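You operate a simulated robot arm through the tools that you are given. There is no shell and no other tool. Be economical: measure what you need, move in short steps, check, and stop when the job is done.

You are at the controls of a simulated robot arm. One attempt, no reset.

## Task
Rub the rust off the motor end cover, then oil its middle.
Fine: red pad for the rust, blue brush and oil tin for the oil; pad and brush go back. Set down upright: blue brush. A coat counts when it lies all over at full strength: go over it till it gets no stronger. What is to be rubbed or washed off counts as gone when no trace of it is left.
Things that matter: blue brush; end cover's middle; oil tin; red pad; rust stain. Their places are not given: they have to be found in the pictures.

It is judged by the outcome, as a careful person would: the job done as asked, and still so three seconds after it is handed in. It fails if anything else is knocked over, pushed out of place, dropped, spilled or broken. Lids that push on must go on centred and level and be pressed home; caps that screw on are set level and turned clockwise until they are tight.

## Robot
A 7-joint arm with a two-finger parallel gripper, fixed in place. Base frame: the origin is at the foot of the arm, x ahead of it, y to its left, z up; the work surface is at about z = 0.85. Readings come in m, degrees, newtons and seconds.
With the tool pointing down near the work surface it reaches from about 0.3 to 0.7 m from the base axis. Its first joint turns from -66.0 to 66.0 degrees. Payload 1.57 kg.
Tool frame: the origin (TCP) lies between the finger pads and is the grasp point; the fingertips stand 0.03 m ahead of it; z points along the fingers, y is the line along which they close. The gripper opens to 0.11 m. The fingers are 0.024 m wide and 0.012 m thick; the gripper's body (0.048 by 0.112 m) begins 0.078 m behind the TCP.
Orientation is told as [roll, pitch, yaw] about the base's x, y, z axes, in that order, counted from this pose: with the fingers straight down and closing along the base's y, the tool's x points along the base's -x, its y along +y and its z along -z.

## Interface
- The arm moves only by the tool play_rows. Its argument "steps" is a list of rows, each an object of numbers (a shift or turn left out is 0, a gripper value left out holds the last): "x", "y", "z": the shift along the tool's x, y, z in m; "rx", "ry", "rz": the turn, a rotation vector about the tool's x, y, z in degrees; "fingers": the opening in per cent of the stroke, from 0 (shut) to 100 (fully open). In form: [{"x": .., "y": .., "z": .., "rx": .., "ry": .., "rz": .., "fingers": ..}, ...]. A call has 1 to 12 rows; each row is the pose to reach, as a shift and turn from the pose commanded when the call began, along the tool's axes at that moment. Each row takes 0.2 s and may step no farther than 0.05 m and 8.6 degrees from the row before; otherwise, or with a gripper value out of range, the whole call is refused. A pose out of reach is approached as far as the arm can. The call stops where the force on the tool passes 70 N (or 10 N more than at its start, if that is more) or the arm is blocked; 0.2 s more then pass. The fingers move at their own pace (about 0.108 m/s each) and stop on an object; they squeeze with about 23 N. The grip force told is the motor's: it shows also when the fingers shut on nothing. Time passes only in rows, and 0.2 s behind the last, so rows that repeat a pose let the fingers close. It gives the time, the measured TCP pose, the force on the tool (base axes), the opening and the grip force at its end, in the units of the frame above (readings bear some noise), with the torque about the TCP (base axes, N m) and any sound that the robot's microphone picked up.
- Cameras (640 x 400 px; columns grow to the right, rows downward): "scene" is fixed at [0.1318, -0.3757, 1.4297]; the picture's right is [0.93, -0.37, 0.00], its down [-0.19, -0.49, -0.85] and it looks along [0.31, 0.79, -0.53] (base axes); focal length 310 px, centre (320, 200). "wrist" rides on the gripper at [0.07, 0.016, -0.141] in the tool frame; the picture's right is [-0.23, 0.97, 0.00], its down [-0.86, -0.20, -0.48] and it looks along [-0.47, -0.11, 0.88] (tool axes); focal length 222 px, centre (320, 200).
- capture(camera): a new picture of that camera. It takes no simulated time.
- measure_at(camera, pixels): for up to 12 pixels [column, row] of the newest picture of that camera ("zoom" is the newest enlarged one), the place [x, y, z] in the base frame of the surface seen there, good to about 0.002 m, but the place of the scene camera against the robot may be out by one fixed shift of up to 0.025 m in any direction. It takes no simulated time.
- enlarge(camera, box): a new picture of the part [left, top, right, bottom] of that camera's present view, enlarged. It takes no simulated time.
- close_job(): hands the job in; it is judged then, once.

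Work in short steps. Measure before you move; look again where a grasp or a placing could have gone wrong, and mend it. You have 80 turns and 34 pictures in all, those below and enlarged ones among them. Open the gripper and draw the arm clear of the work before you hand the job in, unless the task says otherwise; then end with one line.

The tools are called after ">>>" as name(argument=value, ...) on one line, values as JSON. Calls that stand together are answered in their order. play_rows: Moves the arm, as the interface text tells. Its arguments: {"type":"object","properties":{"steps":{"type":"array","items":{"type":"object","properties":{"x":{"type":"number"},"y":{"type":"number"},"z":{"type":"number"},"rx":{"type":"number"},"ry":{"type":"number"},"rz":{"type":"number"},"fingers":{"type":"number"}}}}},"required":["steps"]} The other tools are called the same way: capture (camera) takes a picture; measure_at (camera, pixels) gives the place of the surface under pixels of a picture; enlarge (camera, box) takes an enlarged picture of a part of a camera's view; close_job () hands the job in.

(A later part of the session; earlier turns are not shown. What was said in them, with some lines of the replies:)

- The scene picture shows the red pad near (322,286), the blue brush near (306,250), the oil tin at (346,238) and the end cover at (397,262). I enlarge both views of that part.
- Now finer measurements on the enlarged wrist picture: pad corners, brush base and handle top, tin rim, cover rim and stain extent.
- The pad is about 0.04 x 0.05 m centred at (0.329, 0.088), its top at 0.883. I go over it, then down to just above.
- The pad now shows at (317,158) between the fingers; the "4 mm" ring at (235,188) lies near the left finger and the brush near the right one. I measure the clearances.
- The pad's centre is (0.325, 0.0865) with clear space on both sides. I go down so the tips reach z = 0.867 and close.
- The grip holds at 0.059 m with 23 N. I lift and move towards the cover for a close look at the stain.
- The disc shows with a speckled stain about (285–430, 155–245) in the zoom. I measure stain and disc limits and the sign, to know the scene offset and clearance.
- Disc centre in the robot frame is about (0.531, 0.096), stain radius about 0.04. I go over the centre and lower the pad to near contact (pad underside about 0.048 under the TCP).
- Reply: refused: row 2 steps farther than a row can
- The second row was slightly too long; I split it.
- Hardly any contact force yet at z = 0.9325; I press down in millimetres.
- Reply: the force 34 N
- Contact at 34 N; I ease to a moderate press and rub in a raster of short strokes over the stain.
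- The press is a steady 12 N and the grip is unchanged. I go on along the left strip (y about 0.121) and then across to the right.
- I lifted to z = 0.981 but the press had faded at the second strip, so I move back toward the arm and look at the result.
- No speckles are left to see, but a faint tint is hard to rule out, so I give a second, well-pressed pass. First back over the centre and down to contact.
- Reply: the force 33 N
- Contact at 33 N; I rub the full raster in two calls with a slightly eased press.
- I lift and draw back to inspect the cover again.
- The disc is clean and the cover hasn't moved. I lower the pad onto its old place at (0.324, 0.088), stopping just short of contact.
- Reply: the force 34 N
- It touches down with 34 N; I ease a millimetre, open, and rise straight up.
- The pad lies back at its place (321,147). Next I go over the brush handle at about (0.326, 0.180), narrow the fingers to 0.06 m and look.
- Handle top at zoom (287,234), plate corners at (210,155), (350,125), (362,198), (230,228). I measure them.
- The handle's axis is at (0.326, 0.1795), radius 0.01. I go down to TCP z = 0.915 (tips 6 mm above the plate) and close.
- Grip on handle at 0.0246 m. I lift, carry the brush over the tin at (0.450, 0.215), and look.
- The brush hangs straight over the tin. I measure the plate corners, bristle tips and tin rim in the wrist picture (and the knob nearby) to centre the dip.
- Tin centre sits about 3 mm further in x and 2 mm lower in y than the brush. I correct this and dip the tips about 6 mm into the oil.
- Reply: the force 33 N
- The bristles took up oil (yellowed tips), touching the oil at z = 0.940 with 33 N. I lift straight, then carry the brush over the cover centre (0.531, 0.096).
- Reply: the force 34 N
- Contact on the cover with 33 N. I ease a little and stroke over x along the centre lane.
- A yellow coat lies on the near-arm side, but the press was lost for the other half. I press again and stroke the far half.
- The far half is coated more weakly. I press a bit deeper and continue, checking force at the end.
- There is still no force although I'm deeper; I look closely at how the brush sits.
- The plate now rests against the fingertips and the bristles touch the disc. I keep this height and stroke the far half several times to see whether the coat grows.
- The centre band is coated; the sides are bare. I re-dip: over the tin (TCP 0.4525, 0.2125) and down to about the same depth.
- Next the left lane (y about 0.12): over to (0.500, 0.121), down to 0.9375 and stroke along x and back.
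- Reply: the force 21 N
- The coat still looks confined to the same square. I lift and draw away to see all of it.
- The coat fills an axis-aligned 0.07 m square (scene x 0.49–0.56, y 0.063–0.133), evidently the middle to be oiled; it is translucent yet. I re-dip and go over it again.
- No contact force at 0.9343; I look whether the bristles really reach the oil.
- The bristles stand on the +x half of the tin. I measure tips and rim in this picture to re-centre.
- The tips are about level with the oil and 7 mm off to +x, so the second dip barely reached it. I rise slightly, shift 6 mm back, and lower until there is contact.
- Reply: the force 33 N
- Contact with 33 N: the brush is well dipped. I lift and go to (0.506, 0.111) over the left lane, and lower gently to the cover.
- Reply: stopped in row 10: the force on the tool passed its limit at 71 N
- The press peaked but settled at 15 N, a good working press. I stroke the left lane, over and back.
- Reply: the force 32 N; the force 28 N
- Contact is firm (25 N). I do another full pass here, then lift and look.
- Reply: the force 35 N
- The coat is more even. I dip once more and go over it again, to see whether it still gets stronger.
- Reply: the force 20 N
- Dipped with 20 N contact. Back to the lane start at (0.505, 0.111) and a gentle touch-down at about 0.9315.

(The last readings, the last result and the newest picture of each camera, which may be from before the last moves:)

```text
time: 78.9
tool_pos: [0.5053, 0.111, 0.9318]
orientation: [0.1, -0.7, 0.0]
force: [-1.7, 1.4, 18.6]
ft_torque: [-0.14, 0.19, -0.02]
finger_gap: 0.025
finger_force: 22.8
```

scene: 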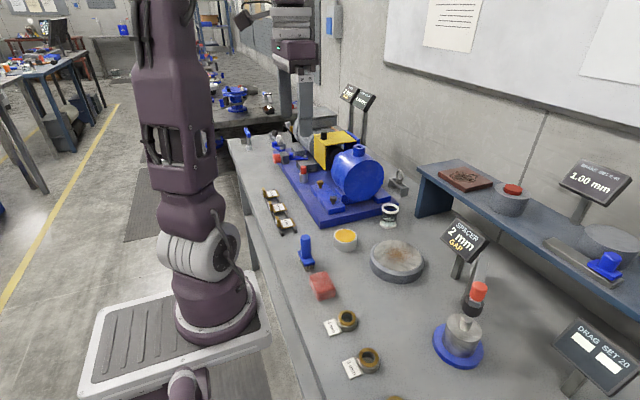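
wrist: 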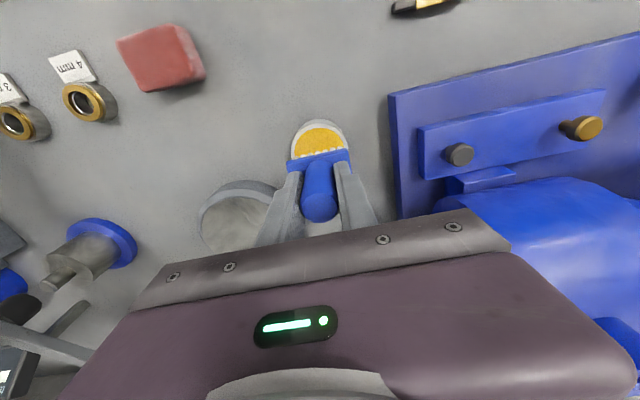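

A steady 19 N; I run three lanes with finer steps, each over and back.

>>> play_rows(steps=[{"x": -0.01}, {"x": -0.02}, {"x": -0.03}, {"x": -0.04}, {"x": -0.05}, {"x": -0.06}, {"x": -0.05}, {"x": -0.04}, {"x": -0.03}, {"x": -0.02}, {"x": -0.01}, {"x": 0.002}])

>>> play_rows(steps=[{"y": -0.014}, {"x": -0.012, "y": -0.014}, {"x": -0.024, "y": -0.014}, {"x": -0.036, "y": -0.014}, {"x": -0.048, "y": -0.014}, {"x": -0.06, "y": -0.014}, {"x": -0.06, "y": -0.028}, {"x": -0.048, "y": -0.028}, {"x": -0.036, "y": -0.028}, {"x": -0.024, "y": -0.028}, {"x": -0.012, "y": -0.028}, {"x": 0, "y": -0.028}])

>>> play_rows(steps=[{"x": -0.012}, {"x": -0.024}, {"x": -0.036}, {"x": -0.048}, {"x": -0.06}, {"x": -0.06, "y": 0.012}, {"x": -0.06, "y": 0.024}, {"x": -0.048, "y": 0.014}, {"x": -0.036, "y": 0.014}, {"x": -0.024, "y": 0.014}, {"x": -0.012, "y": 0.014}, {"x": 0, "y": 0.014}])

>>> play_rows(steps=[{"z": -0.02}, {"z": -0.04}, {"x": 0.02, "y": 0.035, "z": -0.04}, {"x": 0.045, "y": 0.075, "z": -0.04}, {"x": 0.058, "y": 0.116, "z": -0.04}, {"x": 0.058, "y": 0.116, "z": -0.04}])

>>> enlarge(camera="scene", box=[340, 215, 440, 290])

```text
time: 81.5
tool_pos: [0.5047, 0.1108, 0.9315]
orientation: [0.1, -0.7, 0.0]
force: [10.7, 0.4, 22.5]
ft_torque: [-0.18, -0.42, 0.06]
finger_gap: 0.025
finger_force: 22.7
```

```text
time: 84.1
tool_pos: [0.5049, 0.085, 0.9317]
orientation: [0.2, -0.9, 0.1]
force: [14.9, -0.4, 34.3]
ft_torque: [-0.35, -0.53, 0.12]
finger_gap: 0.0249
finger_force: 22.8
```

```text
time: 84.5
tool_pos: [0.5067, 0.0828, 0.9318]
orientation: [0.1, 0.4, 0.1]
force: [-9.2, -0.3, 23.2]
ft_torque: [-0.05, 0.2, -0.02]
finger_gap: 0.0249
finger_force: 22.9
stopped in row 2: the force on the tool passed its limit at 83 N (the readings are from after the stop); the commanded pose is now the measured one
```

```text
time: 86.0
tool_pos: [0.4505, 0.1995, 0.9716]
orientation: [0.0, 0.4, -0.2]
force: [0.0, 0.2, -0.1]
ft_torque: [0.0, -0.02, 0.03]
finger_gap: 0.025
finger_force: 23.0
```

```text
5.33 times, centred on (390, 252) of scene
```

zoom: 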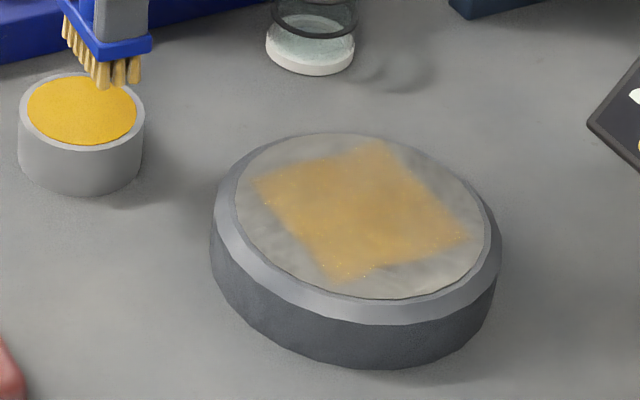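

It got slightly stronger again, with speckles near the edges. I look closer at the patch.

>>> enlarge(camera="scene", box=[374, 232, 432, 272])

```text
10.00 times, centred on (403, 252) of scene
```

zoom: 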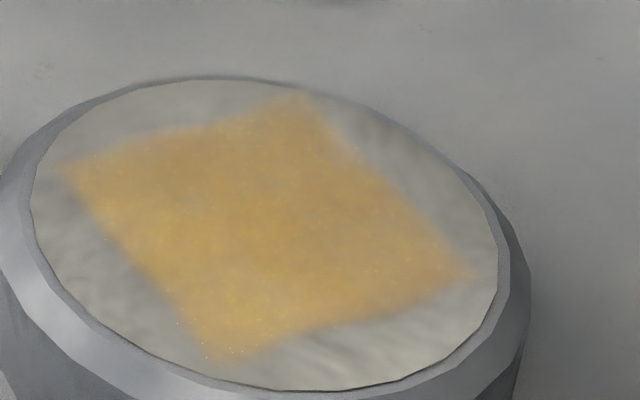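

Nearly even; the +x corner is a little lighter. One more dip and pass, reaching further to +x.

>>> play_rows(steps=[{"x": 0.003, "y": 0.0135}, {"x": 0.003, "y": 0.0135, "z": 0.02}, {"x": 0.003, "y": 0.0135, "z": 0.036}, {"x": 0.003, "y": 0.0135, "z": 0.041}, {"x": 0.003, "y": 0.0135, "z": 0.0435}, {"x": 0.003, "y": 0.0135, "z": 0.0435}, {"x": 0.003, "y": 0.0135, "z": 0.02}, {"x": 0.003, "y": 0.0135, "z": 0.0}])

>>> play_rows(steps=[{"x": -0.03, "y": -0.04}, {"x": -0.07, "y": -0.07}, {"x": -0.1, "y": -0.1}, {"x": -0.122, "y": -0.1}, {"x": -0.122, "y": -0.1, "z": 0.02}, {"x": -0.122, "y": -0.1, "z": 0.036}, {"x": -0.122, "y": -0.1, "z": 0.039}, {"x": -0.122, "y": -0.1, "z": 0.0395}, {"x": -0.122, "y": -0.1, "z": 0.0395}])

```text
time: 87.8
tool_pos: [0.447, 0.212, 0.9717]
orientation: [0.0, 0.4, 0.0]
force: [-0.2, 0.5, -0.7]
ft_torque: [0.0, 0.0, -0.02]
finger_gap: 0.0249
finger_force: 22.8
```

```text
time: 89.8
tool_pos: [0.5692, 0.1135, 0.9311]
orientation: [0.0, 0.3, 0.0]
force: [-3.5, 1.5, 23.2]
ft_torque: [0.01, -0.1, 0.05]
finger_gap: 0.0247
finger_force: 22.8
```

Contact 23 N at the +x edge. I stroke the edge along y, then back over all lanes.

>>> play_rows(steps=[{"y": -0.01, "z": -0.0004}, {"y": -0.02, "z": -0.0004}, {"y": -0.033, "z": -0.0004}, {"x": 0.01, "y": -0.033, "z": -0.0004}, {"x": 0.01, "y": -0.02, "z": -0.0004}, {"x": 0.01, "y": -0.01, "z": -0.0004}, {"x": 0.01, "y": 0.0, "z": -0.0004}, {"x": 0.02, "y": 0.0, "z": -0.0004}, {"x": 0.03, "y": 0.0, "z": -0.0004}, {"x": 0.04, "y": 0.0, "z": -0.0004}, {"x": 0.05, "y": 0.0, "z": -0.0004}, {"x": 0.06, "y": 0.0, "z": -0.0004}])

>>> play_rows(steps=[{"x": 0.008}, {"x": 0.008, "y": -0.01}, {"x": 0.008, "y": -0.02}, {"x": 0.008, "y": -0.033}, {"x": -0.002, "y": -0.033}, {"x": -0.012, "y": -0.033}, {"x": -0.022, "y": -0.033}, {"x": -0.032, "y": -0.033}, {"x": -0.042, "y": -0.033}, {"x": -0.052, "y": -0.033}, {"x": -0.06, "y": -0.033}])

>>> play_rows(steps=[{"y": 0.015}, {"x": 0.01, "y": 0.016}, {"x": 0.02, "y": 0.016}, {"x": 0.03, "y": 0.016}, {"x": 0.04, "y": 0.016}, {"x": 0.05, "y": 0.016}, {"x": 0.06, "y": 0.016}, {"x": 0.06, "y": 0.016, "z": -0.02}, {"x": 0.06, "y": 0.016, "z": -0.04}])

```text
time: 92.3
tool_pos: [0.5094, 0.1122, 0.9321]
orientation: [0.1, 0.3, -0.1]
force: [10.5, -1.0, 21.0]
ft_torque: [0.03, -0.62, 0.0]
finger_gap: 0.0248
finger_force: 23.1
```

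```text
time: 94.8
tool_pos: [0.5674, 0.0789, 0.9315]
orientation: [0.0, 0.5, -0.1]
force: [-12.7, -0.2, 25.9]
ft_torque: [-0.1, 0.4, -0.04]
finger_gap: 0.0247
finger_force: 22.5
```

```text
time: 96.8
tool_pos: [0.5085, 0.095, 0.971]
orientation: [0.0, 0.5, 0.0]
force: [0.4, 0.1, -0.4]
ft_torque: [0.0, -0.03, -0.02]
finger_gap: 0.0249
finger_force: 23.4
```

I draw the brush off to the side and look at the patch with the same close frame.

>>> play_rows(steps=[{"x": 0.02, "y": 0.035}, {"x": 0.045, "y": 0.075}, {"x": 0.061, "y": 0.117}, {"x": 0.061, "y": 0.117}])

>>> enlarge(camera="scene", box=[374, 232, 432, 272])

```text
time: 97.8
tool_pos: [0.4474, 0.2127, 0.9713]
orientation: [0.0, 0.4, -0.1]
force: [0.7, 0.0, -0.1]
ft_torque: [0.03, -0.01, 0.04]
finger_gap: 0.0248
finger_force: 23.2
```

```text
10.00 times, centred on (403, 252) of scene
```

zoom: 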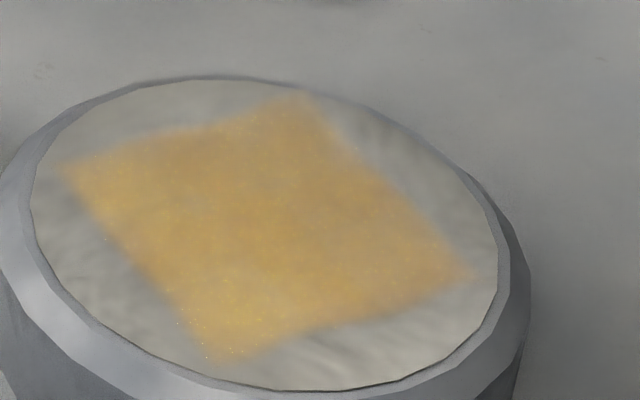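

No visible change from the previous look: the coat is saturated. Now the brush goes back: over its old place (TCP 0.327, 0.180) and down to well above the table.

>>> play_rows(steps=[{"x": 0.04, "y": -0.011}, {"x": 0.08, "y": -0.022}, {"x": 0.12, "y": -0.033}, {"x": 0.12, "y": -0.033, "z": 0.03}, {"x": 0.12, "y": -0.033, "z": 0.055}, {"x": 0.12, "y": -0.033, "z": 0.065}, {"x": 0.12, "y": -0.033, "z": 0.065}])

>>> enlarge(camera="scene", box=[275, 225, 345, 295])

>>> measure_at(camera="zoom", pixels=[[320, 200]])

```text
time: 99.3
tool_pos: [0.3278, 0.1809, 0.9087]
orientation: [0.0, 0.4, 0.0]
force: [0.4, 0.6, -0.8]
ft_torque: [-0.01, 0.01, -0.01]
finger_gap: 0.0251
finger_force: 22.7
```

```text
5.71 times, centred on (310, 260) of scene
```

zoom: 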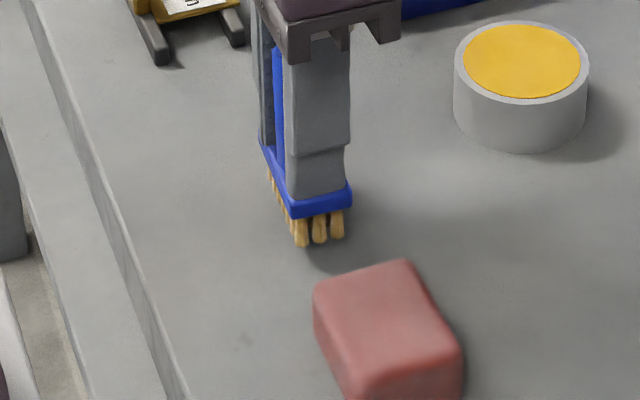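

```text
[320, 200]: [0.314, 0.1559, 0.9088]
```

The brush hangs upright with tips about 1 cm over the table. I lower slowly to contact.

>>> play_rows(steps=[{"z": 0.006}, {"z": 0.009}, {"z": 0.0105}, {"z": 0.0115}, {"z": 0.0115}])

```text
time: 100.5
tool_pos: [0.3268, 0.1806, 0.8985]
orientation: [0.2, 0.2, 0.1]
force: [-4.9, -1.2, 68.5]
ft_torque: [-0.38, 0.05, 0.04]
finger_gap: 0.0249
finger_force: 22.8
```

Firm contact at 68 N; I ease up about a millimetre to unload before opening.

>>> play_rows(steps=[{"z": -0.001}, {"z": -0.0015}, {"z": -0.0015}])

```text
time: 101.3
tool_pos: [0.3276, 0.181, 0.8966]
orientation: [0.1, 0.4, 0.0]
force: [2.9, 2.3, 13.3]
ft_torque: [0.12, -0.28, -0.01]
finger_gap: 0.0251
finger_force: 22.6
```

The load is down to 13 N. I open modestly (0.055 m), wait, then rise straight up.

>>> play_rows(steps=[{"z": 0, "fingers": 50}, {"z": 0}, {"z": 0}, {"z": -0.02}, {"z": -0.05}, {"z": -0.09}, {"z": -0.13}, {"z": -0.17}, {"z": -0.21}])

>>> capture(camera="scene")

>>> enlarge(camera="scene", box=[280, 210, 440, 310])

```text
time: 103.3
tool_pos: [0.3277, 0.1793, 1.1085]
orientation: [0.1, 0.4, -0.1]
force: [-0.3, 0.6, 0.7]
ft_torque: [0.03, -0.01, 0.04]
finger_gap: 0.0549
finger_force: 0.0
```

```text
7 pictures are left
```

scene: 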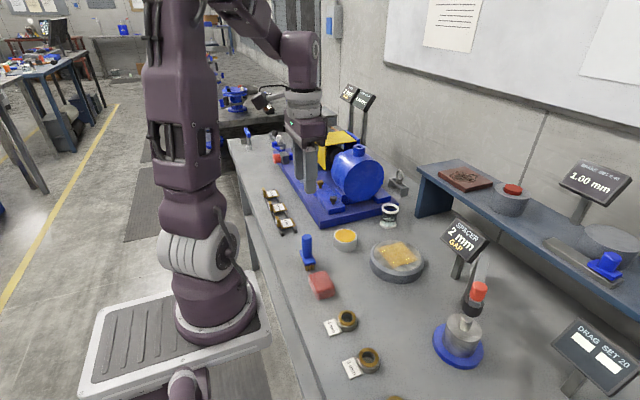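

```text
4.00 times, centred on (360, 260) of scene
```

zoom: 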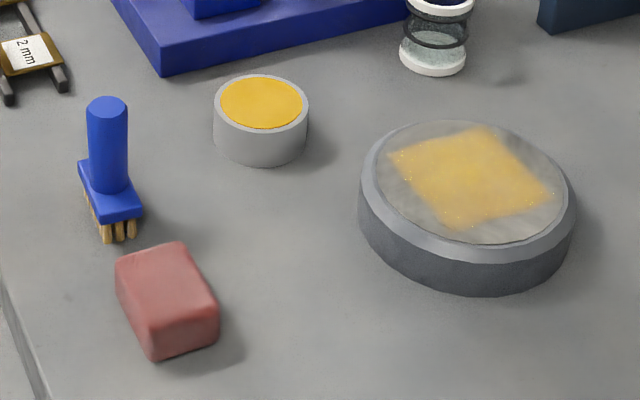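

The brush stands upright at its place, the pad lies back, the tin and cover are undisturbed, the coat is even and the gripper is open and clear. I hand in.

>>> close_job()

```text
The job is handed in.
```

I rubbed the rust off the end cover and oiled its middle. The last pass made the coat no stronger that I could see. The red pad and the blue brush are back in their places, with the brush standing upright.
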